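You operate a simulated robot arm through the tools that you are given. There is no shell and no other tool.

Carry out the task below with a simulated robot arm. There is one attempt and no reset: what you move stays moved.

## Task
Shake the jar that the ticket names in the shaker.
Fine: press start once; open the clamp again and stand the jar on the brown mat. Set down upright: what you pick out.

Only the result counts: the job must be done as asked and must still hold three seconds after the hand-in. Knocking over, shifting, dropping, spilling or breaking anything else fails it.

## Robot
A 7-joint arm with a two-finger parallel gripper, fixed in place. Base frame: the origin is at the foot of the arm, x ahead of it, y to its left, z up; the work surface is at about z = 800. Lengths are in mm, angles in degrees, forces in N, time in s.
With the tool pointing down near the work surface it reaches from about 100 to 660 mm from the base axis. Its first joint turns from -66.0 to 66.0 degrees. Payload 1.57 kg.
Tool frame: the origin (TCP) lies between the finger pads and is the grasp point; the fingertips stand 30 mm ahead of it; z points along the fingers, y is the line along which they close. The gripper opens to 80 mm. The fingers are 17 mm wide and 12 mm thick; the gripper's body (40 by 82 mm) begins 80 mm behind the TCP.
Orientation is that of the tool frame in the base frame, as a unit quaternion [w, x, y, z]. With the fingers straight down and closing along the base's y, the tool's x points along the base's -x, its y along +y and its z along -z.

## Interface
- The arm moves only by the tool move_arm. Its argument "steps" is one flat list of numbers, 7 for each row, row after row: the shift along the tool's x, y, z in cm, then the turn, a rotation vector about the tool's x, y, z in degrees, then the finger opening in cm, from 0 to 8. In form: [dx, dy, dz, wx, wy, wz, fingers, dx, dy, dz, wx, wy, wz, fingers, ...]. A call has 1 to 20 rows; each row is the pose to reach, as a shift and turn from the pose commanded when the call began, along the tool's axes at that moment. Each row takes 0.2 s and may step no farther than 50 mm and 8.6 degrees from the row before; otherwise, or with a gripper value out of range, the whole call is refused. Where a pose cannot be reached the arm comes as near as it can. A force on the tool above 40 N (or 10 N above the force at the start of the call, whichever is more), or a blocked arm, ends the call early, and 0.2 s more pass. The fingers move at their own pace (about 72 mm/s each) and stop on an object; they squeeze with about 36 N. The grip force told is the motor's: it shows also when the fingers shut on nothing. Time passes only in rows, and 0.2 s behind the last, so rows that repeat a pose let the fingers close. It gives the time, the measured TCP pose, the force on the tool (base axes), the opening and the grip force at its end, in the units of the frame above (readings bear some noise), with the torque about the TCP (base axes, N m) and any sound that the robot's microphone picked up, and new pictures: "pictures" is both (left out), scene, wrist or none.
- Cameras (640 x 400 px; columns grow to the right, rows downward): "scene" is fixed at [56.7, 433.2, 1422.1]; the picture's right is [-0.77, -0.63, 0.00], its down [-0.36, 0.44, -0.82] and it looks along [0.52, -0.63, -0.57] (base axes); focal length 273 px, centre (320, 200). "wrist" rides on the gripper at [72, -7, -122] in the tool frame; the picture's right is [0.09, 1.00, 0.00], its down [-0.84, 0.08, -0.54] and it looks along [-0.54, 0.05, 0.84] (tool axes); focal length 238 px, centre (320, 200).
- point_at(camera, pixels): there is no depth. For up to 12 entries [column, row, z] of the newest picture of that camera ("zoom" is the newest enlarged one), the place [x, y] in the base frame at which the ray of that pixel passes the height z, good to about 2 mm. No time passes.
- zoom(camera, box): a new picture of the part [left, top, right, bottom] of that camera's present view, enlarged. No time passes.
- finish_job(): hands the job in; it is judged then, once.

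Open the gripper and draw the arm clear of the work before you hand the job in, unless the task says otherwise.

The tools are called after "Request:" by a JSON object that holds its "op" and its "data". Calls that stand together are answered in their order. move_arm: Moves the arm, as the interface text tells. Its arguments: {"type":"object","properties":{"steps":{"type":"array"},"pictures":{"type":"string","enum":["both","scene","wrist","none"]}},"required":["steps"]} The other tools are called the same way: point_at (camera, pixels) gives the place at which the rays of pixels pass given heights; zoom (camera, box) takes an enlarged picture of a part of a camera's view; finish_job () hands the job in.

At the start:

```text
t: 0.0
eef_pos: [421.7, -104.0, 1146.9]
tool_rot: [0.0, 0.0, 1.0, 0.0]
wrist_force: [-0.2, 0.3, 0.2]
wrist_torque: [-0.03, 0.03, 0.01]
grip_width: 79.9
grasp_force: 0.0
```

scene: 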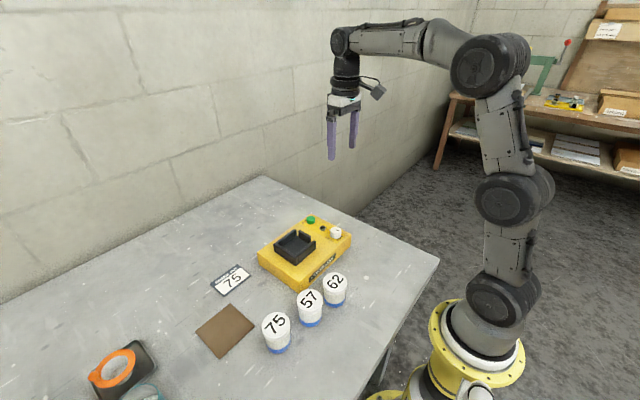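
wrist: 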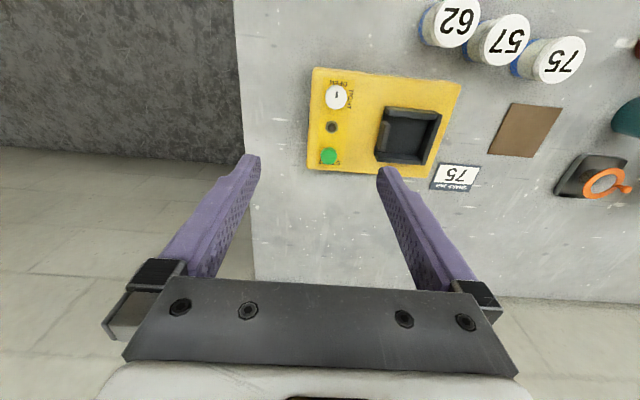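

The ticket reads 75 near scene (230,280), and jars 75, 57 and 62 stand near (276,330), (310,305) and (335,288). I zoom in on the shaker, ticket and jars first.

Request:
{"op": "zoom", "data": {"camera": "scene", "box": [190, 200, 370, 312]}}

Request:
{"op": "zoom", "data": {"camera": "wrist", "box": [300, 0, 620, 200]}}

Request:
{"op": "zoom", "data": {"camera": "scene", "box": [190, 260, 370, 372]}}

```text
3.56 times, centred on (280, 256) of scene
```

zoom: 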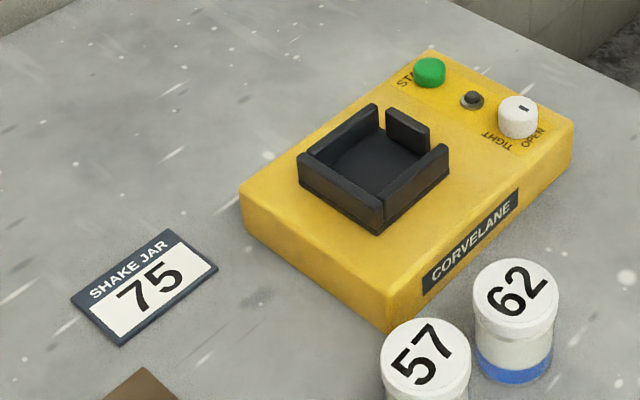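

```text
2.00 times, centred on (460, 100) of wrist
```

zoom: 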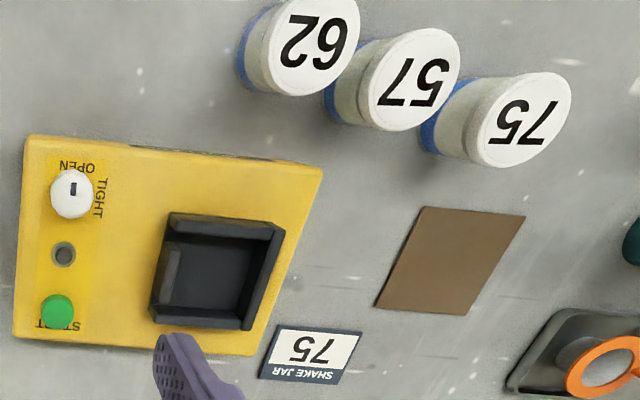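

```text
3.56 times, centred on (280, 316) of scene
```

zoom: 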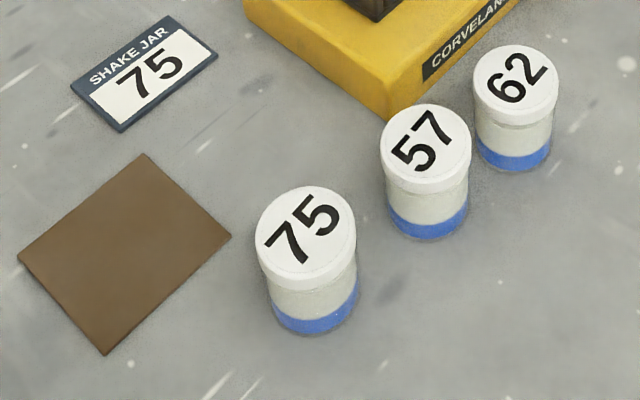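

I locate the same features from both cameras at two heights each, so I can work out their heights: jar lid centres, knob, button, pocket corners and mat.

Request:
{"op": "point_at", "data": {"camera": "scene", "pixels": [[276, 323, 880], [276, 323, 860], [309.5, 297, 880], [309.5, 297, 860], [335, 281, 880], [335, 281, 860], [336.5, 230, 860], [336.5, 230, 840], [311, 219, 860], [311, 219, 840], [295, 246, 840], [225, 331, 800]]}}

Request:
{"op": "point_at", "data": {"camera": "wrist", "pixels": [[562, 58, 880], [562, 58, 860], [507, 38.5, 880], [507, 38.5, 860], [458, 22, 880], [458, 22, 860], [336, 96, 860], [336, 96, 840], [328.5, 155, 860], [328.5, 155, 840], [408, 136, 840], [525, 130, 800]]}}

Request:
{"op": "point_at", "data": {"camera": "wrist", "pixels": [[311, 67, 840], [461, 83, 840], [307, 169, 840], [430, 178, 840], [385, 107, 860], [442, 113, 860], [376, 160, 860], [422, 165, 860], [512, 103, 800], [562, 108, 800], [488, 154, 800], [534, 157, 800]]}}

```text
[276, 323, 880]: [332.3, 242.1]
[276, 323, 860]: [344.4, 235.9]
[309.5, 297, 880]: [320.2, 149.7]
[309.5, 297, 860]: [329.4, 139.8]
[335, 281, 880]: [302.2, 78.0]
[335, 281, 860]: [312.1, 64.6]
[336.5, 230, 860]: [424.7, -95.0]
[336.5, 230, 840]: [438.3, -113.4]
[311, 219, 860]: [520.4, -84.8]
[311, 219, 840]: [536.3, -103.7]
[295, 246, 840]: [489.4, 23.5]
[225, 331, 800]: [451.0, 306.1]
```

```text
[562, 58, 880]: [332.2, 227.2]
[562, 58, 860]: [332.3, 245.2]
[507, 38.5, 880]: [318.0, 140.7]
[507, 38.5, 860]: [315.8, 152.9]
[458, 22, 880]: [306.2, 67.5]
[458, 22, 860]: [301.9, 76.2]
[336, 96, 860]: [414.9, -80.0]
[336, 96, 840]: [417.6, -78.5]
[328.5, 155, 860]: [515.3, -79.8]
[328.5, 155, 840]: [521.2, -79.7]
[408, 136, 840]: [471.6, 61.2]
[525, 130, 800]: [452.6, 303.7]
```

```text
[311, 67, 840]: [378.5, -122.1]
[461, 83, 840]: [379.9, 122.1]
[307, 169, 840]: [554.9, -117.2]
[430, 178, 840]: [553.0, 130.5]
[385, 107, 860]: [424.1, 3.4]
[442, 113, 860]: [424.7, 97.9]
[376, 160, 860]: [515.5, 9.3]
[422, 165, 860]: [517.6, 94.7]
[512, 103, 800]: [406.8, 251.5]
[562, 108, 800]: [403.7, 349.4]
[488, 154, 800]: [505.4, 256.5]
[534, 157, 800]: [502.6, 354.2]
```

Lids sit at about z 872: jar 75 near (335,238), with jar 57 about 93 mm towards -y, so I will close the fingers along x. The knob is near (412,-80) and the start button near (514,-80). I move over jar 75 with a 90° yaw and look closer.

Request:
{"op": "move_arm", "data": {"steps": [0.79, 3.11, 1.34, 0, 0, -8.18, 8, 1.58, 6.22, 2.67, 0, 0, -16.36, 8, 2.36, 9.33, 4.0, 0, 0, -24.55, 8, 3.15, 12.44, 5.35, 0, 0, -32.73, 8, 3.94, 15.55, 6.68, 0, 0, -40.9, 8, 4.73, 18.65, 8.0, 0, 0, -49.1, 8, 5.52, 21.76, 9.35, 0, 0, -57.27, 8, 6.3, 24.87, 10.7, 0, 0, -65.45, 8, 7.09, 27.98, 12.0, 0, 0, -73.6, 8, 7.88, 31.1, 13.4, 0, 0, -81.8, 8, 8.67, 34.2, 14.7, 0, 0, -90, 8]}}

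```text
t: 2.4
eef_pos: [335.1, 236.7, 999.2]
tool_rot: [0.001, 0.708, -0.707, -0.001]
wrist_force: [-0.7, 1.3, -0.1]
wrist_torque: [0.01, 0.01, 0.01]
grip_width: 79.9
grasp_force: 0.0
```

scene: 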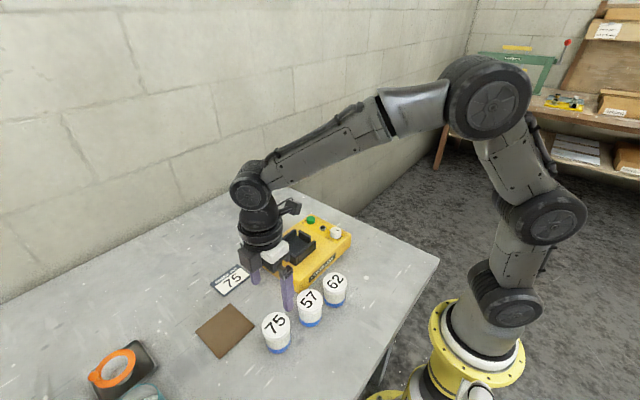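
wrist: 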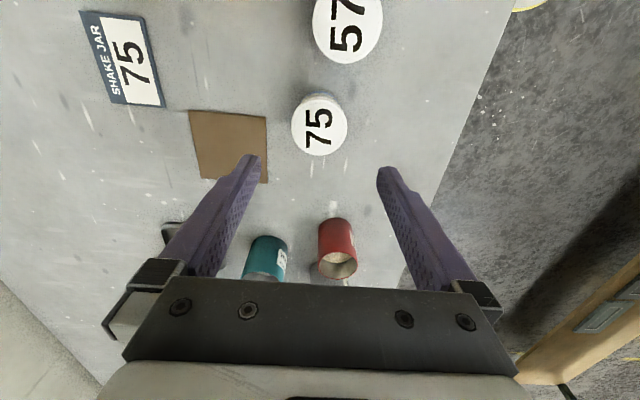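

Lid 75 is now at wrist (320,126), and a teal and a red can stand at (266,258) and (338,248). I get their locations for clearance and refine the jar centre.

Request:
{"op": "point_at", "data": {"camera": "wrist", "pixels": [[320, 126, 872], [320, 126, 862], [292, 126, 872], [348, 126, 872], [320, 96, 872], [320, 156, 872], [338, 225, 800], [338, 225, 860], [338, 268, 860], [266, 240, 860], [266, 278, 860], [318, 94, 800]]}}

Request:
{"op": "zoom", "data": {"camera": "wrist", "box": [220, 60, 420, 185]}}

Request:
{"op": "zoom", "data": {"camera": "scene", "box": [240, 250, 368, 370]}}

```text
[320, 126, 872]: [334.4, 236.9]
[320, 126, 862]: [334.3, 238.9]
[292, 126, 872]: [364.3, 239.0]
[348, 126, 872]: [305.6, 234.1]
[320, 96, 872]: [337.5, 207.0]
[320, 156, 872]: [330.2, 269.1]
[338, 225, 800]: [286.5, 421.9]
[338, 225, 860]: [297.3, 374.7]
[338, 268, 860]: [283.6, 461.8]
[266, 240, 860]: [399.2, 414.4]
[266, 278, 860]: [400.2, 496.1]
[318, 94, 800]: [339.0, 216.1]
```

```text
3.20 times, centred on (320, 122) of wrist
```

zoom: 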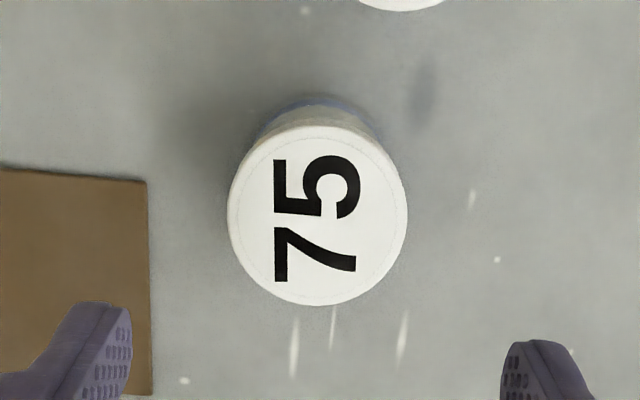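

```text
3.33 times, centred on (304, 310) of scene
```

zoom: 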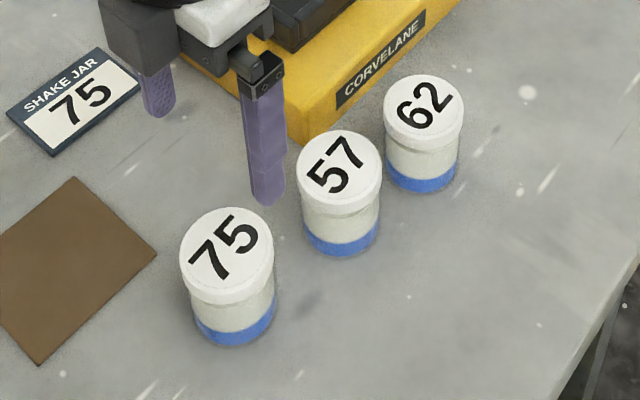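

Lid 75 is centred near (335,238) and about 59 mm wide. I now estimate the shaker body and pocket wall heights from the vertical edges in the first scene zoom, to choose how high to grip.

Request:
{"op": "point_at", "data": {"camera": "scene", "pixels": [[298.3, 293.6, 800], [299.2, 281.6, 820], [299.2, 281.6, 830], [299.2, 281.6, 840], [299.2, 281.6, 850], [296.9, 265.5, 840], [296.9, 265.5, 850], [296.3, 256, 860], [296.3, 256, 870], [296.3, 256, 880]]}}

Request:
{"op": "point_at", "data": {"camera": "scene", "pixels": [[274.4, 245, 870], [316, 242, 870], [304, 237, 870], [310, 230.5, 870], [296.3, 229.5, 870], [274.4, 245, 860], [316, 242, 860], [310, 230.5, 860], [296.3, 229.5, 860]]}}

```text
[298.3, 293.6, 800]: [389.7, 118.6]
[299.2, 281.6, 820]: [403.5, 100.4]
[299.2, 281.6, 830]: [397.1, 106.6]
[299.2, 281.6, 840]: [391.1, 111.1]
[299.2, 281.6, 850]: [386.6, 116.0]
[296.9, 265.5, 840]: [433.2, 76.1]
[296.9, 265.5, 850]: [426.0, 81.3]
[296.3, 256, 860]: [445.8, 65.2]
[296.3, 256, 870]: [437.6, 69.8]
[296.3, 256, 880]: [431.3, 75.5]
```

```text
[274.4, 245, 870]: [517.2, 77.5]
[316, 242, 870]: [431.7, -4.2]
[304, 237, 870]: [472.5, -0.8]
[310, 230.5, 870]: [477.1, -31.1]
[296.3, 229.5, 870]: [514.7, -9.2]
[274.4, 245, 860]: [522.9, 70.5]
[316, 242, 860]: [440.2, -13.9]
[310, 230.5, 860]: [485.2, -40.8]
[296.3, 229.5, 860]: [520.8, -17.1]
```

The body top comes out near z 848 and the walls near z 880, so I will grip high on the lid, with TCP at about lid-top height and tips 30 mm lower. I descend with open fingers to z≈875 and look.

Request:
{"op": "move_arm", "data": {"steps": [0, 0, 3.5, 0, 0, 0, 8, 0, 0, 7, 0, 0, 0, 8, 0, 0, 10.5, 0, 0, 0, 8, 0, 0, 12.5, 0, 0, 0, 8, 0, 0, 12.5, 0, 0, 0, 8]}}

Request:
{"op": "zoom", "data": {"camera": "scene", "box": [220, 250, 348, 370]}}

Request:
{"op": "zoom", "data": {"camera": "wrist", "box": [200, 60, 440, 210]}}

```text
t: 3.6
eef_pos: [334.7, 238.1, 876.6]
tool_rot: [0.0, 0.707, -0.707, 0.0]
wrist_force: [0.6, -0.3, 0.6]
wrist_torque: [-0.01, 0.0, -0.01]
grip_width: 80.0
grasp_force: 0.0
```

scene: 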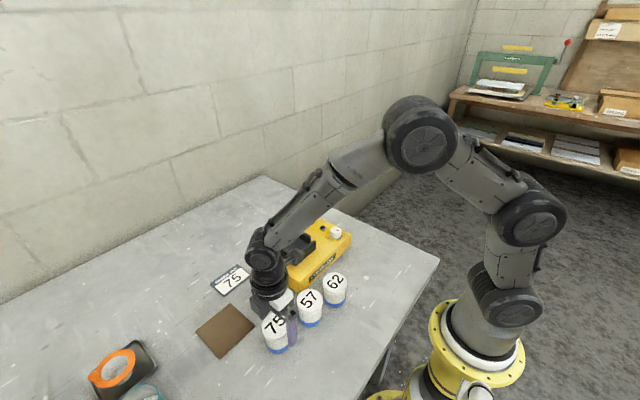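
wrist: 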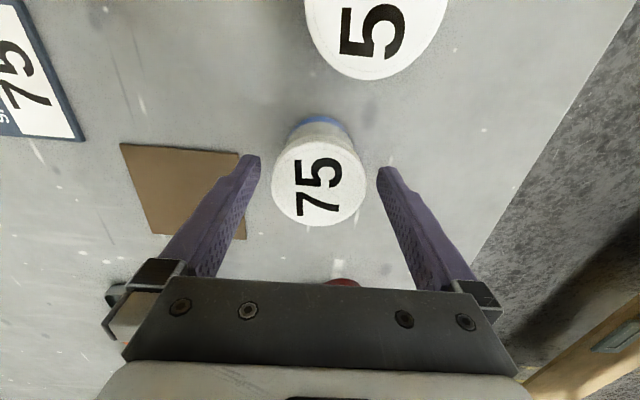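

```text
3.33 times, centred on (284, 310) of scene
```

zoom: 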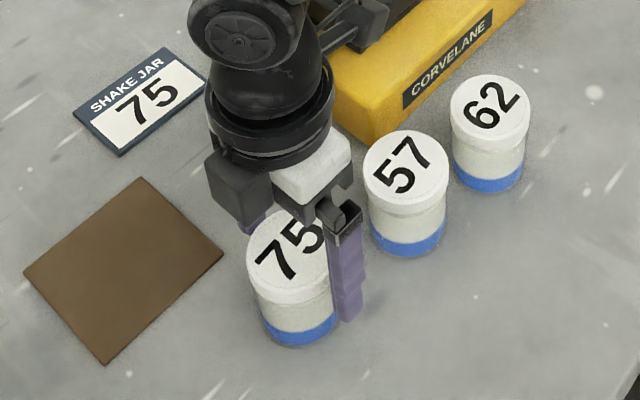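

```text
2.67 times, centred on (320, 135) of wrist
```

zoom: 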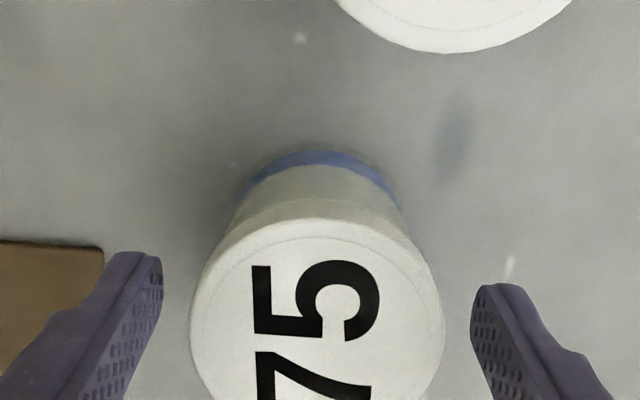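

The lid spans wrist columns 272-366 and rows about 142-227, evenly between the fingers. I check its centre at a few heights.

Request:
{"op": "point_at", "data": {"camera": "wrist", "pixels": [[319, 142, 872], [319, 227, 872], [272, 183, 872], [366, 183, 872], [319, 142, 866], [319, 227, 866], [272, 183, 866], [366, 183, 866]]}}

Request:
{"op": "zoom", "data": {"camera": "wrist", "box": [240, 110, 400, 260]}}

```text
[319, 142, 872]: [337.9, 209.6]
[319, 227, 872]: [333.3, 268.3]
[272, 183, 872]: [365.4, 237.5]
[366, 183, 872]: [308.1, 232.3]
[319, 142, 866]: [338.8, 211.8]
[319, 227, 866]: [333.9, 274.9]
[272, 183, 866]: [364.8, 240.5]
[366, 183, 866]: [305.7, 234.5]
```

```text
2.67 times, centred on (320, 185) of wrist
```

zoom: 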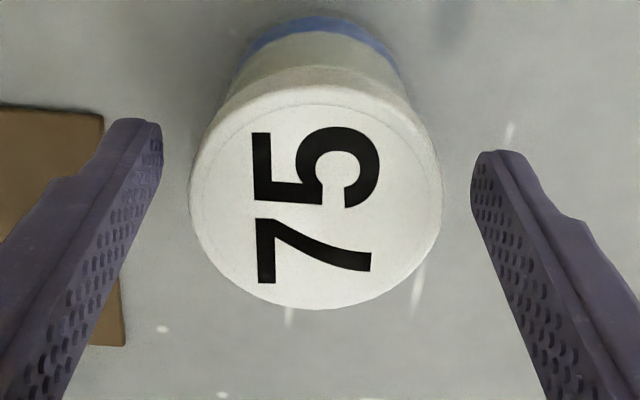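

The lid centre is about (336,238) with its top near z 872. I lower about 5 mm, shift 1.5 mm in x and close.

Request:
{"op": "move_arm", "data": {"steps": [0, -0.15, 0.5, 0, 0, 0, 8, 0, -0.15, 0.5, 0, 0, 0, 6, 0, -0.15, 0.5, 0, 0, 0, 5, 0, -0.15, 0.5, 0, 0, 0, 5, 0, -0.15, 0.5, 0, 0, 0, 5]}}

Request:
{"op": "zoom", "data": {"camera": "scene", "box": [220, 250, 348, 370]}}

```text
t: 4.8
eef_pos: [337.1, 237.7, 870.8]
tool_rot: [0.0, 0.707, -0.707, 0.0]
wrist_force: [-1.3, -0.2, 0.4]
wrist_torque: [0.06, -0.01, 0.02]
grip_width: 58.8
grasp_force: 35.9
```

scene: 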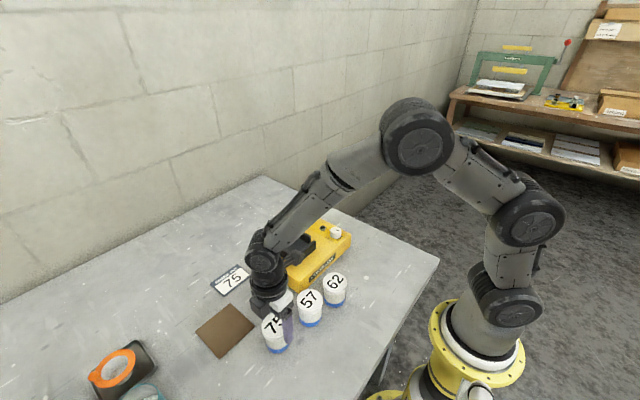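
wrist: 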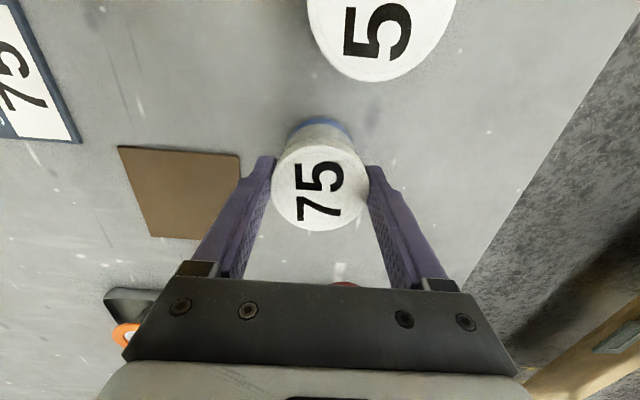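

```text
3.33 times, centred on (284, 310) of scene
```

zoom: 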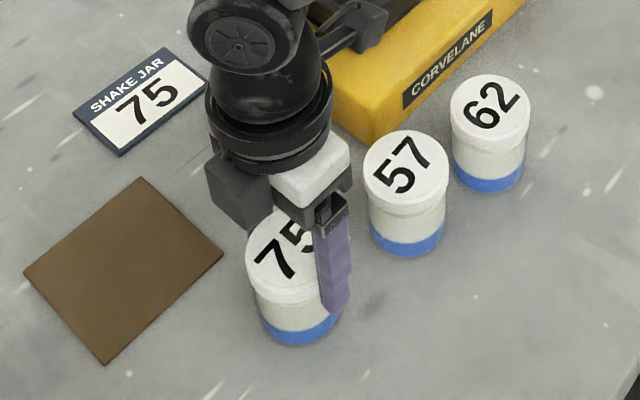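

The jar is held at 58.8 mm with 36 N. I lift it straight up, then stage beside the shaker at about (470,150,1000), where the wrist camera looks down on the empty pocket.

Request:
{"op": "move_arm", "data": {"steps": [0, 0, -2, 0, 0, 0, 5, 0, 0, -5, 0, 0, 0, 5, 0, 0, -9, 0, 0, 0, 5, 2, -3, -12, 0, 0, 0, 5, 4, -6, -13, 0, 0, 0, 5, 6, -9.5, -13, 0, 0, 0, 5, 8.8, -13.3, -13, 0, 0, 0, 5, 8.8, -13.3, -13, 0, 0, 0, 5]}}

Request:
{"op": "zoom", "data": {"camera": "wrist", "box": [180, 0, 460, 175]}}

Request:
{"op": "zoom", "data": {"camera": "scene", "box": [220, 180, 380, 300]}}

```text
t: 6.6
eef_pos: [469.7, 150.1, 999.4]
tool_rot: [0.0, -0.707, 0.708, 0.0]
wrist_force: [-0.4, -0.3, -0.4]
wrist_torque: [0.01, 0.01, 0.02]
grip_width: 50.5
grasp_force: 0.0
```

scene: 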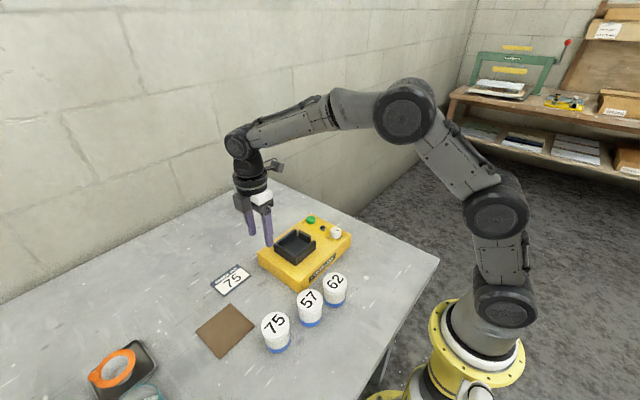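
wrist: 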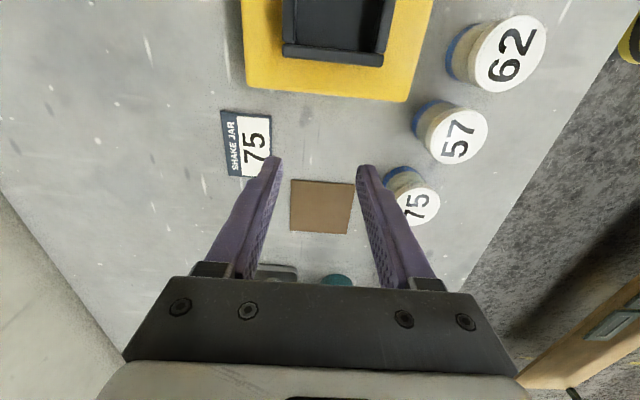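

```text
2.29 times, centred on (320, 88) of wrist
```

zoom: 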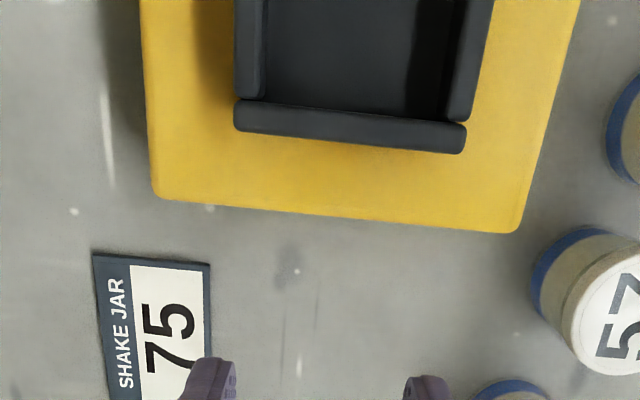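

```text
3.33 times, centred on (300, 240) of scene
```

zoom: 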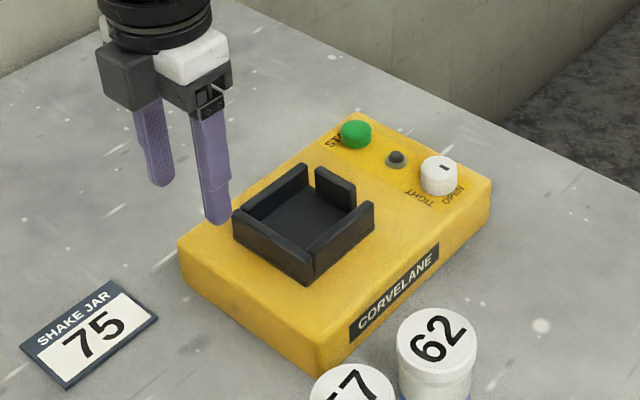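

The fingers came up empty (opening 50.5). Jar 75 still stands near wrist (410,205), apparently at its old place, so the high grip slipped off the lid. Before regripping lower, I view the pocket from above to learn its clearances.

Request:
{"op": "move_arm", "data": {"steps": [4, 0, 0, 0, 0, 0, 8, 8, 0, 0, 0, 0, 0, 8, 12, 0, 0, 0, 0, 0, 8, 14, 0, 0, 0, 0, 0, 8, 14, 0, 0, 0, 0, 0, 8]}}

Request:
{"op": "zoom", "data": {"camera": "wrist", "box": [210, 30, 450, 180]}}

Request:
{"op": "zoom", "data": {"camera": "scene", "box": [220, 260, 364, 370]}}

```text
t: 7.8
eef_pos: [469.2, 9.4, 998.6]
tool_rot: [-0.001, -0.707, 0.707, -0.001]
wrist_force: [0.6, 0.2, -0.4]
wrist_torque: [0.0, 0.0, -0.02]
grip_width: 80.1
grasp_force: 0.2
```

scene: 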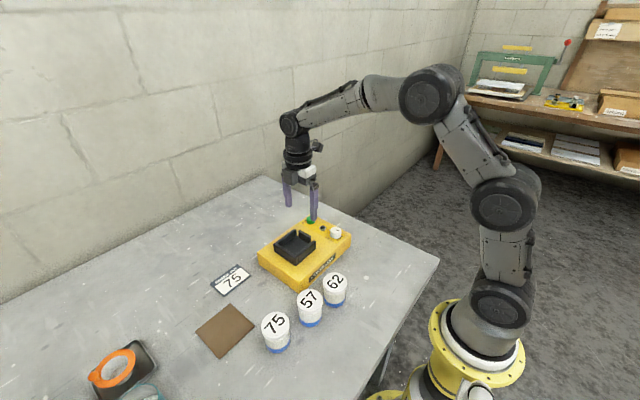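
wrist: 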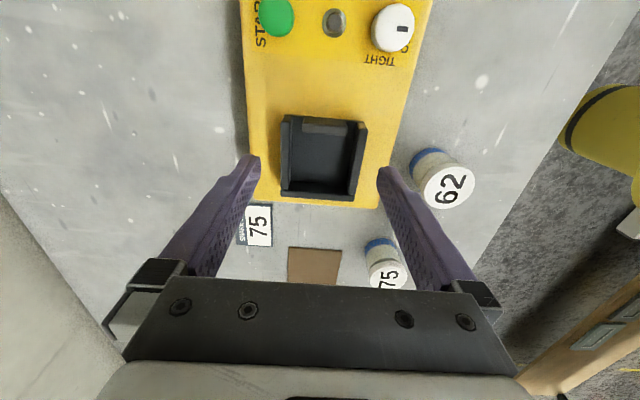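

```text
2.67 times, centred on (330, 105) of wrist
```

zoom: 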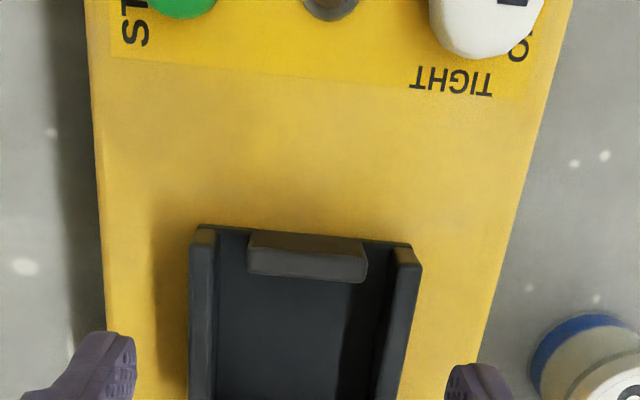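

```text
3.64 times, centred on (292, 315) of scene
```

zoom: 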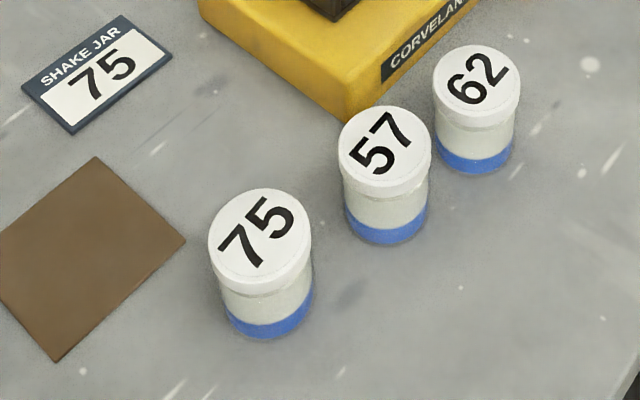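

Jar 75 stands upright where it was. I measure the pocket's inner edges at wall-top and floor heights, plus jar 75's current lid position.

Request:
{"op": "point_at", "data": {"camera": "zoom", "pixels": [[258, 228, 872]]}}

Request:
{"op": "zoom", "data": {"camera": "wrist", "box": [260, 100, 388, 210]}}

```text
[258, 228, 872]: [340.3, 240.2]
```

```text
3.64 times, centred on (324, 155) of wrist
```

zoom: 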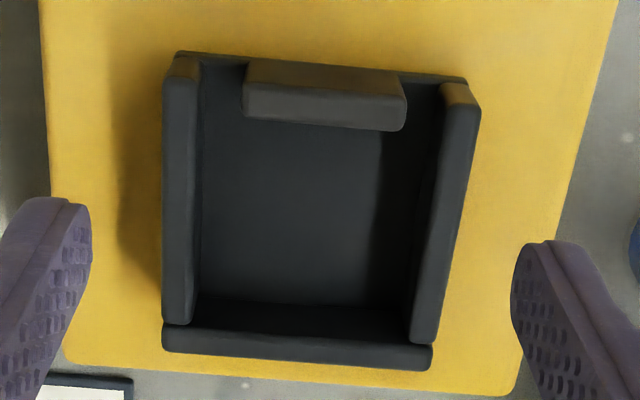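

The clear pocket view shows the left wall's inner top edge near zoom x 195, the right wall's near 412-443, the front wall near y 325-365 and the jaw near (325,110). I convert these to positions.

Request:
{"op": "point_at", "data": {"camera": "zoom", "pixels": [[196, 200, 880], [430, 200, 880], [164, 200, 880], [464, 200, 880], [300, 328, 880], [300, 360, 880], [325, 96, 880], [325, 126, 880], [203, 200, 855], [408, 200, 855], [300, 300, 855], [325, 65, 855]]}}

```text
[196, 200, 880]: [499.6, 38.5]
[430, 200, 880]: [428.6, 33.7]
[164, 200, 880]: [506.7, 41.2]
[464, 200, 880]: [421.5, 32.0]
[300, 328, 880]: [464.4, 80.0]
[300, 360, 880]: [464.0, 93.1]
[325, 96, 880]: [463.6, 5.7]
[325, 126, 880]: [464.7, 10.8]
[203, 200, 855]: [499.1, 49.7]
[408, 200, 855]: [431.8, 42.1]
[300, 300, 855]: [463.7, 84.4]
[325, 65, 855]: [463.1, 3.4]
```

The pocket is 69 mm square inside, centred near (464.5,45.5), with only about 5 mm around the jar, so the fingertips must stay above the walls (about z 880). I return above jar 75 to regrip a bit lower, with about 12 mm of lid above the TCP, and will lift slowly this time.

Request:
{"op": "move_arm", "data": {"steps": [-3.82, 2.21, 0, 0, 0, 0, 8, -7.63, 4.42, 0, 0, 0, 0, 8, -11.45, 6.63, 0, 0, 0, 0, 8, -15.27, 8.83, 0, 0, 0, 0, 8, -19.1, 11.04, 0, 0, 0, 0, 8, -22.9, 13.25, 0, 0, 0, 0, 8, -22.9, 13.25, 4, 0, 0, 0, 8, -22.9, 13.25, 8, 0, 0, 0, 8, -22.9, 13.25, 8, 0, 0, 0, 8]}}

Request:
{"op": "zoom", "data": {"camera": "wrist", "box": [240, 90, 400, 240]}}

```text
t: 9.8
eef_pos: [338.1, 238.1, 919.2]
tool_rot: [0.0, 0.707, -0.707, 0.0]
wrist_force: [0.4, -0.3, -0.2]
wrist_torque: [0.02, -0.02, -0.01]
grip_width: 80.2
grasp_force: 0.0
```

scene: 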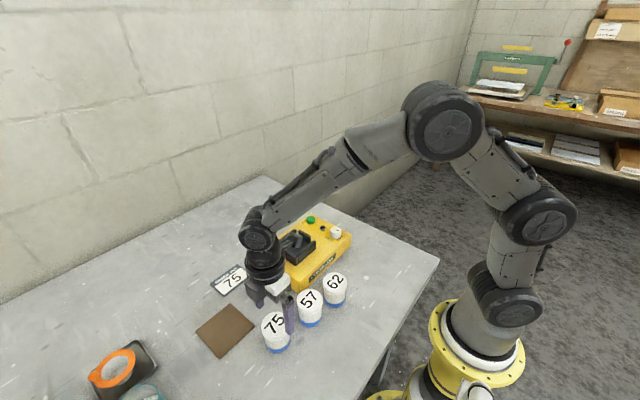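
wrist: 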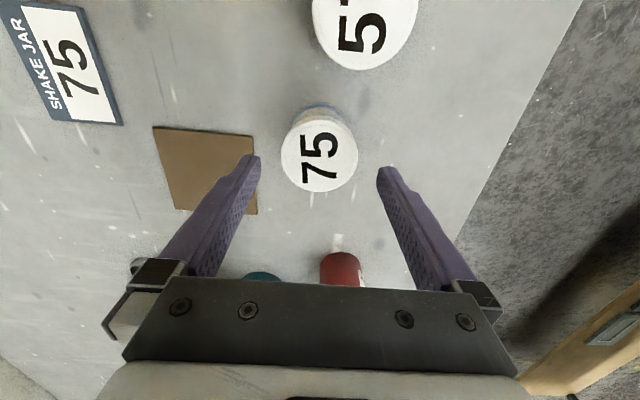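

```text
2.67 times, centred on (320, 165) of wrist
```

zoom: 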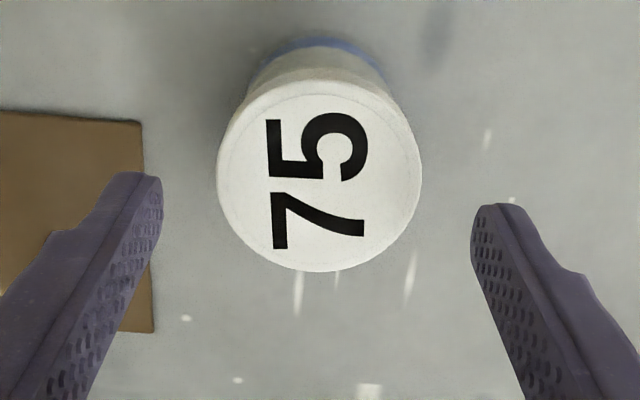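

Lid 75 spans zoom columns 217-421 and rows 82-272, still upright; its apparent width agrees with a top near z 871. I compute its centre.

Request:
{"op": "point_at", "data": {"camera": "zoom", "pixels": [[319, 82, 871], [319, 272, 871], [217, 178, 871], [421, 178, 871]]}}

```text
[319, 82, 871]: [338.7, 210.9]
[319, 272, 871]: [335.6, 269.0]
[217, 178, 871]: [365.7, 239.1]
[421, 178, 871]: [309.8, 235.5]
```

The centre is (337.5,239), so I'm aligned. I descend to TCP z≈859 with tips at about 829, close with a tighter command, and wait.

Request:
{"op": "move_arm", "data": {"steps": [0, 0, 3, 0, 0, 0, 8, 0, 0, 5, 0, 0, 0, 8, 0, 0, 6.1, 0, 0, 0, 8, 0, 0, 6.1, 0, 0, 0, 8, 0, 0, 6.1, 0, 0, 0, 6, 0, 0, 6.1, 0, 0, 0, 3, 0, 0, 6.1, 0, 0, 0, 3, 0, 0, 6.1, 0, 0, 0, 3], "pictures": "wrist"}}

Request:
{"op": "move_arm", "data": {"steps": [0, 0, -0.1, 0, 0, 0, 3, 0, 0, -0.3, 0, 0, 0, 3, 0, 0, -0.5, 0, 0, 0, 3, 0, 0, -0.7, 0, 0, 0, 3, 0, 0, -1, 0, 0, 0, 3, 0, 0, -1, 0, 0, 0, 3]}}

Request:
{"op": "zoom", "data": {"camera": "scene", "box": [220, 250, 348, 370]}}

```text
t: 11.6
eef_pos: [336.9, 238.1, 858.0]
tool_rot: [0.0, 0.707, -0.707, -0.001]
wrist_force: [1.1, 0.0, 0.0]
wrist_torque: [0.02, -0.02, 0.04]
grip_width: 58.8
grasp_force: 35.8
```

wrist: 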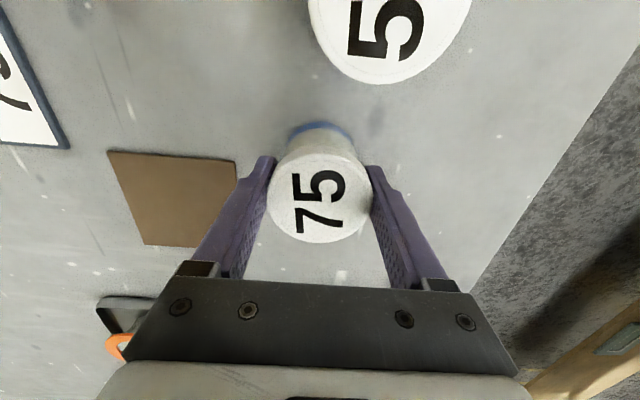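

```text
t: 13.0
eef_pos: [337.8, 238.6, 869.9]
tool_rot: [-0.001, -0.707, 0.707, -0.001]
wrist_force: [1.0, 0.3, -1.6]
wrist_torque: [-0.01, 0.01, -0.02]
grip_width: 58.5
grasp_force: 36.1
```

scene: 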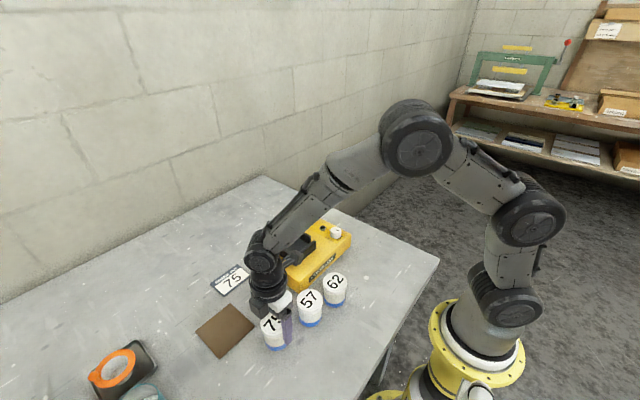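
wrist: 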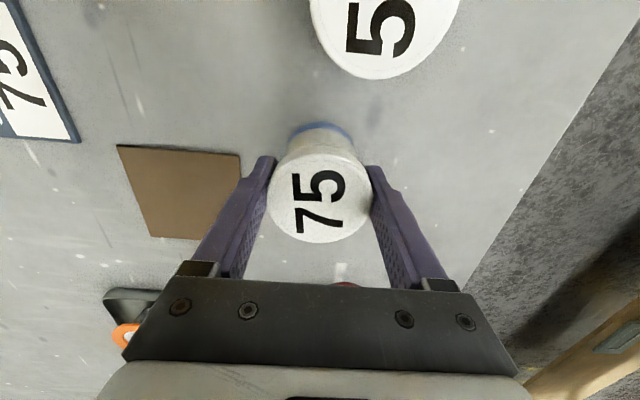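

```text
3.33 times, centred on (284, 310) of scene
```

zoom: 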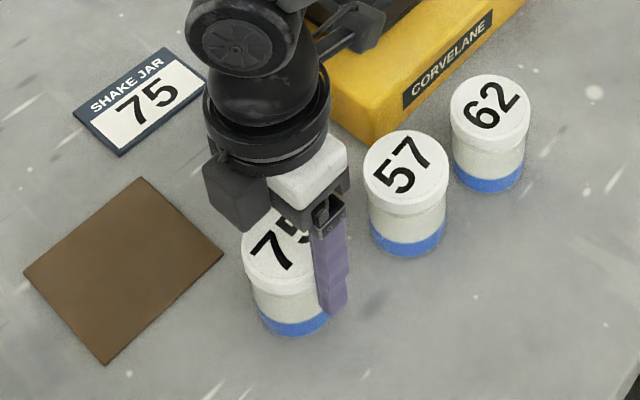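

The jar is lifted with the grip unchanged (about 1.6 N of weight), and the lid has stayed put relative to the fingers. I continue the lift gently and check again.

Request:
{"op": "move_arm", "data": {"steps": [0, 0, -1, 0, 0, 0, 3, 0, 0, -2.5, 0, 0, 0, 3, 0, 0, -4.5, 0, 0, 0, 3, 0, 0, -6.5, 0, 0, 0, 3, 0, 0, -9, 0, 0, 0, 3, 0, 0, -11.5, 0, 0, 0, 3, 0, 0, -13, 0, 0, 0, 3, 0, 0, -13.1, 0, 0, 0, 3]}}

```text
t: 14.8
eef_pos: [337.7, 239.0, 1002.2]
tool_rot: [0.0, 0.707, -0.707, 0.0]
wrist_force: [-0.5, -0.1, -1.9]
wrist_torque: [0.0, -0.01, 0.0]
grip_width: 58.7
grasp_force: 35.9
```

scene: 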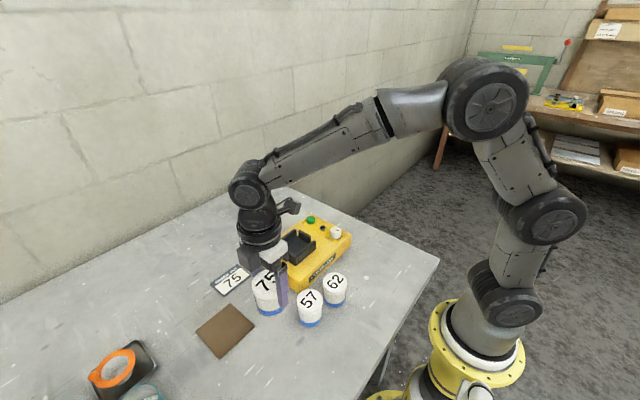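
wrist: 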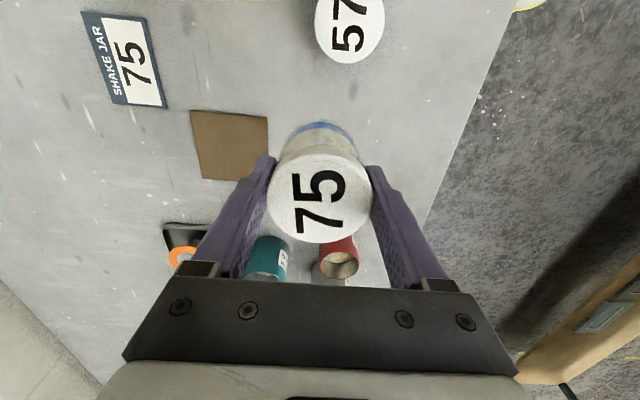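

The jar is firmly held at z 1002. I move sideways gently to (465,120), where both cameras can see the pocket.

Request:
{"op": "move_arm", "data": {"steps": [0.8, -0.9, 0, 0, 0, 0, 3, 2.4, -2.6, 0, 0, 0, 0, 3, 4.2, -4.5, 0, 0, 0, 0, 3, 6, -6.4, 0, 0, 0, 0, 3, 7.8, -8.4, 0, 0, 0, 0, 3, 9.6, -10.3, 0, 0, 0, 0, 3, 11, -11.8, 0, 0, 0, 0, 3, 11.7, -12.6, 0, 0, 0, 0, 3, 11.9, -12.8, 0, 0, 0, 0, 3, 11.9, -12.8, 0, 0, 0, 0, 3]}}

Request:
{"op": "zoom", "data": {"camera": "scene", "box": [260, 215, 340, 265]}}

Request:
{"op": "zoom", "data": {"camera": "wrist", "box": [240, 10, 400, 110]}}

```text
t: 17.0
eef_pos: [465.5, 119.8, 1000.3]
tool_rot: [0.0, -0.707, 0.707, 0.0]
wrist_force: [-0.7, 0.6, -1.9]
wrist_torque: [0.0, 0.04, 0.03]
grip_width: 58.6
grasp_force: 36.4
```

scene: 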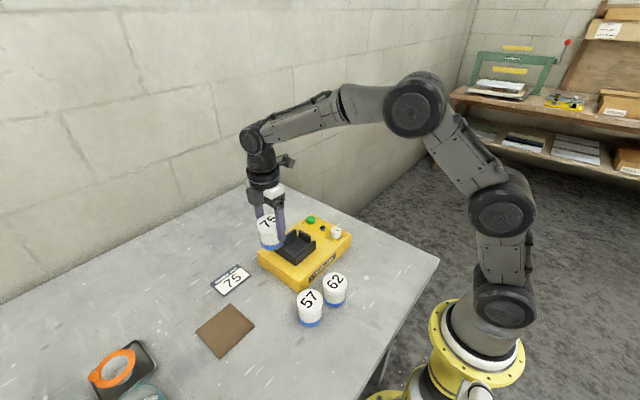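
wrist: 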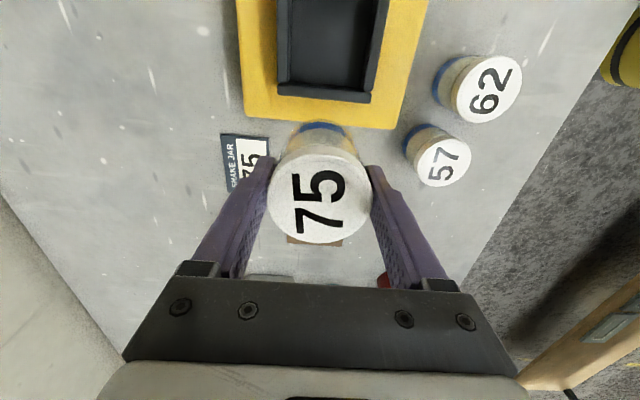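

```text
8.00 times, centred on (300, 240) of scene
```

zoom: 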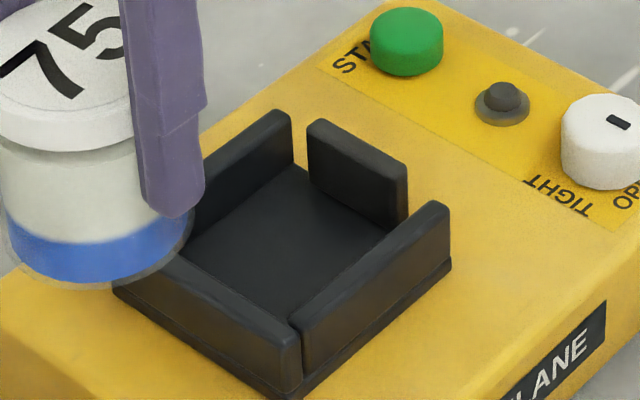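

```text
4.00 times, centred on (320, 60) of wrist
```

zoom: 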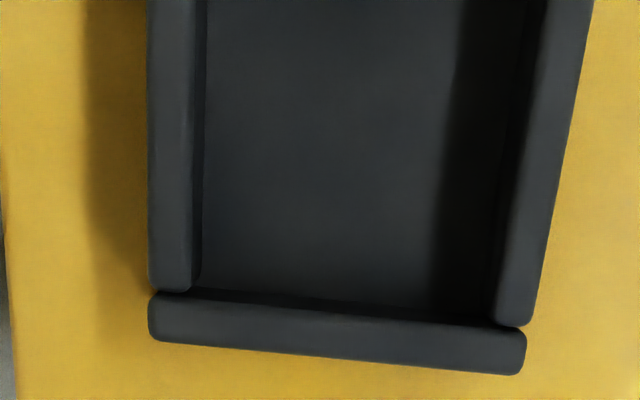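

The zooms show walls about 22 mm tall standing on a thin plate, so fingertips about 28 mm above the jar's base will clear them. I triangulate the wall corners and jaw for the pocket centre.

Request:
{"op": "point_at", "data": {"camera": "wrist", "pixels": [[371.2, 92, 870], [371.2, 92, 880], [277.5, 84, 870], [277.5, 84, 880], [290, 60, 870], [369, 60, 870], [324, 88.5, 870], [324, 88.5, 880], [324, 99, 870], [291, 60, 850], [363, 60, 850], [290, 60, 880]]}}

Request:
{"op": "point_at", "data": {"camera": "scene", "pixels": [[297.5, 257.5, 870], [297.5, 257.5, 880], [316, 241, 870], [316, 241, 880], [294.5, 229, 870], [294.5, 229, 880], [309, 237, 870], [309, 237, 880], [300, 232, 870], [300, 232, 880]]}}

```text
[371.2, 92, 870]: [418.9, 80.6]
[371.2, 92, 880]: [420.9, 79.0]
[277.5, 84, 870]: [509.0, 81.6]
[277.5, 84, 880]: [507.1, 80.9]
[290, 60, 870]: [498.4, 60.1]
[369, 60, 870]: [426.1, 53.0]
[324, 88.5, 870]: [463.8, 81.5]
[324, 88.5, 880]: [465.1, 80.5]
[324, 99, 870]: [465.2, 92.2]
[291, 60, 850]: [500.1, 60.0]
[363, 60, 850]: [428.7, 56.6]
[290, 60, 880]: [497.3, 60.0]
```

```text
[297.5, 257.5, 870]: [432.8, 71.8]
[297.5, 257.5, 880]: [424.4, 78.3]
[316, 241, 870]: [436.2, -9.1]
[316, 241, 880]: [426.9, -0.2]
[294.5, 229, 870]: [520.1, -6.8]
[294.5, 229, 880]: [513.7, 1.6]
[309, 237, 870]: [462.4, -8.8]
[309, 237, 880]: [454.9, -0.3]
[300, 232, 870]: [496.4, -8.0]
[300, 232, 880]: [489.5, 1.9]
```

The pocket centre comes out at about (464,46), with the inner +y wall at y≈80.5 and walls at x≈428.5 and 498.5. I check the held lid's centre relative to the TCP before moving over it.

Request:
{"op": "zoom", "data": {"camera": "wrist", "box": [240, 110, 400, 260]}}

Request:
{"op": "point_at", "data": {"camera": "wrist", "pixels": [[319, 152, 1013], [319, 243, 1013], [268, 195, 1013], [372, 195, 1013]]}}

```text
2.67 times, centred on (320, 185) of wrist
```

zoom: 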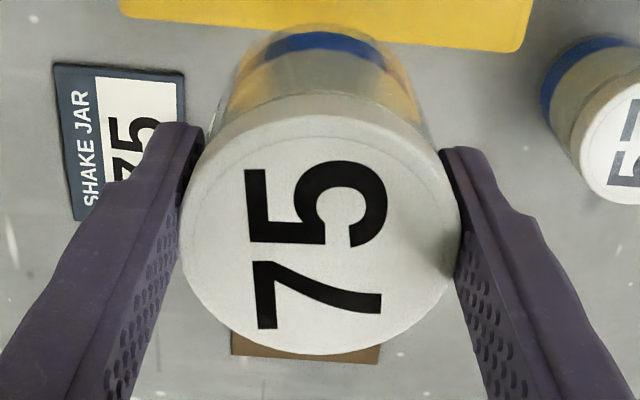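

```text
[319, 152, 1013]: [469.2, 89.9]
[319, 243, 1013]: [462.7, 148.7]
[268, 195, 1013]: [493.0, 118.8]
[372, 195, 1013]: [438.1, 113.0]
```

The lid centre matches the TCP at (465.6,119.3). I carry the jar over the pocket centre (464,46) and lower to TCP z≈945, so its base is around z 886, above the walls.

Request:
{"op": "move_arm", "data": {"steps": [1, 0, 0, 0, 0, 0, 3, 3, 0.05, 0, 0, 0, 0, 3, 5, 0.1, 0, 0, 0, 0, 3, 6.8, 0.12, 0, 0, 0, 0, 3, 7.4, 0.12, 0, 0, 0, 0, 3, 7.4, 0.12, 1.5, 0, 0, 0, 3, 7.4, 0.12, 3.5, 0, 0, 0, 3, 7.4, 0.12, 5, 0, 0, 0, 3, 7.4, 0.12, 5.5, 0, 0, 0, 3, 7.4, 0.12, 5.5, 0, 0, 0, 3]}}

Request:
{"op": "zoom", "data": {"camera": "scene", "box": [250, 195, 346, 270]}}

Request:
{"op": "zoom", "data": {"camera": "wrist", "box": [220, 80, 420, 230]}}

```text
t: 19.2
eef_pos: [464.5, 45.5, 944.2]
tool_rot: [0.0, 0.707, -0.707, 0.0]
wrist_force: [0.8, -0.5, -1.7]
wrist_torque: [-0.01, -0.01, -0.01]
grip_width: 59.0
grasp_force: 35.7
```

scene: 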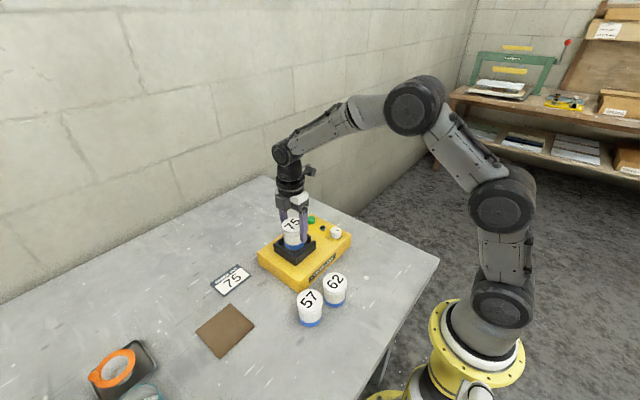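
wrist: 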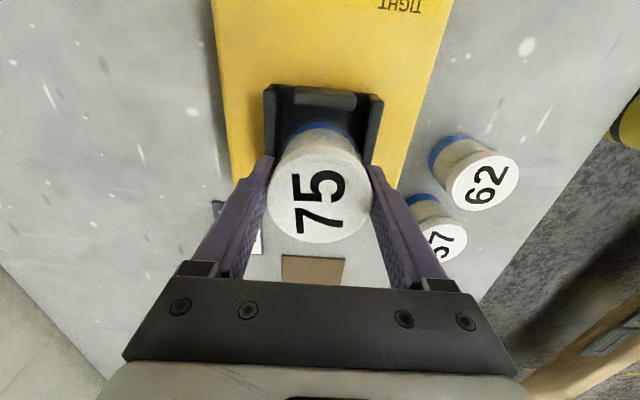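

```text
5.33 times, centred on (298, 232) of scene
```

zoom: 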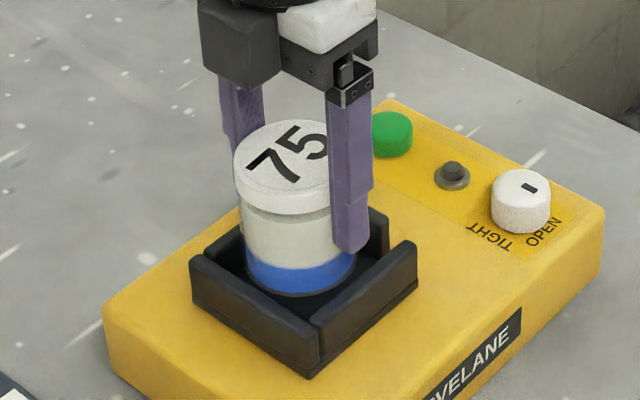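

```text
2.67 times, centred on (320, 155) of wrist
```

zoom: 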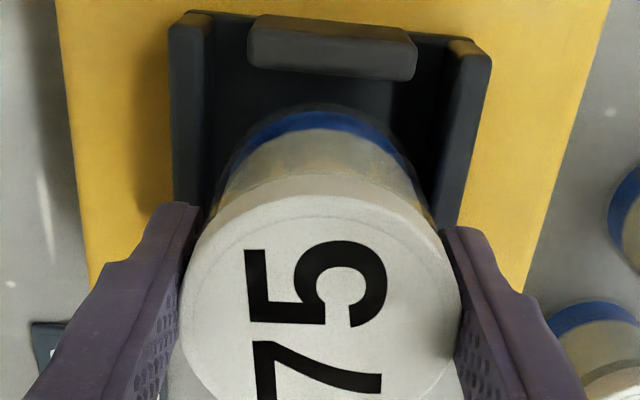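

The jar looks centred between the side walls, with the blue base at zoom 228-420 and the walls at about 205 and 445. I verify the jaw's front edge and wall edges from this nearer view before lowering.

Request:
{"op": "point_at", "data": {"camera": "zoom", "pixels": [[332, 78, 874], [332, 45, 874], [205, 140, 874], [443, 140, 874], [320, 108, 885], [228, 170, 885], [425, 170, 885]]}}

```text
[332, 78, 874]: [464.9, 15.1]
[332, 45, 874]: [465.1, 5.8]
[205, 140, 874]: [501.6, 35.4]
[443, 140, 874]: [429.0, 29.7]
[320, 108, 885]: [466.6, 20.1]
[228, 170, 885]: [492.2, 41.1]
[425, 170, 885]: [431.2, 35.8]
```

The jaw front is at y≈15, so the middle in y is about 47.5. I shift 1.5 mm towards +y and lower slowly to TCP z≈915.

Request:
{"op": "move_arm", "data": {"steps": [-0.15, -0.03, 0.3, 0, 0, 0, 3, -0.15, -0.03, 1.0, 0, 0, 0, 3, -0.15, -0.03, 1.8, 0, 0, 0, 3, -0.15, -0.03, 2.5, 0, 0, 0, 3, -0.15, -0.03, 3.0, 0, 0, 0, 3, -0.15, -0.03, 3.0, 0, 0, 0, 3]}}

Request:
{"op": "zoom", "data": {"camera": "scene", "box": [250, 195, 346, 270]}}

```text
t: 20.6
eef_pos: [468.4, 46.5, 919.9]
tool_rot: [-0.003, 0.707, -0.707, 0.003]
wrist_force: [-0.8, -2.7, 36.5]
wrist_torque: [-0.13, 1.37, -0.24]
grip_width: 59.0
grasp_force: 32.4
```

scene: 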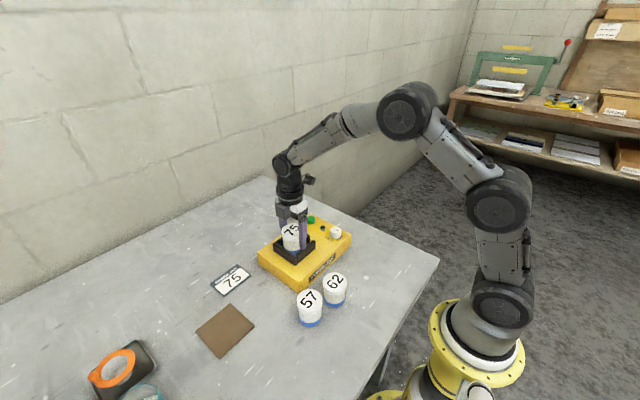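
wrist: 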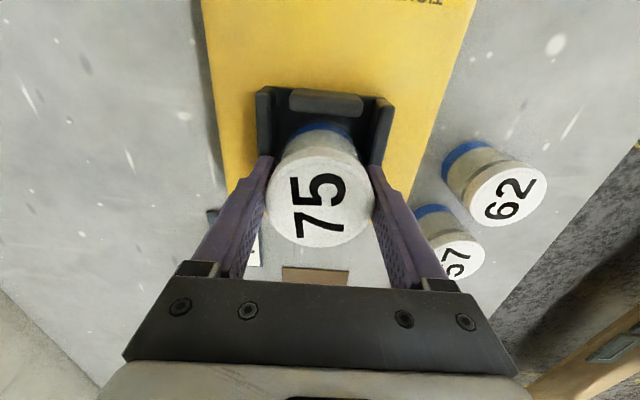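

```text
5.33 times, centred on (298, 232) of scene
```

zoom: 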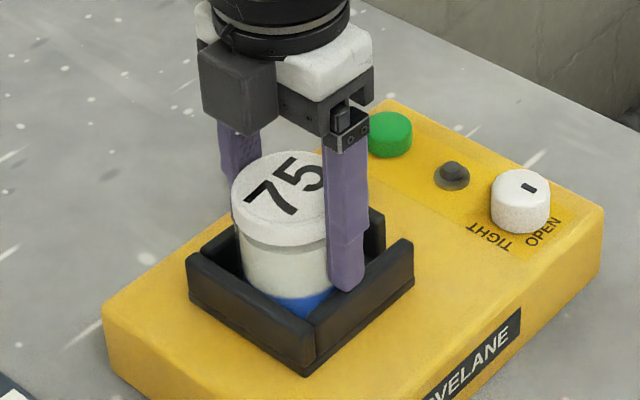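

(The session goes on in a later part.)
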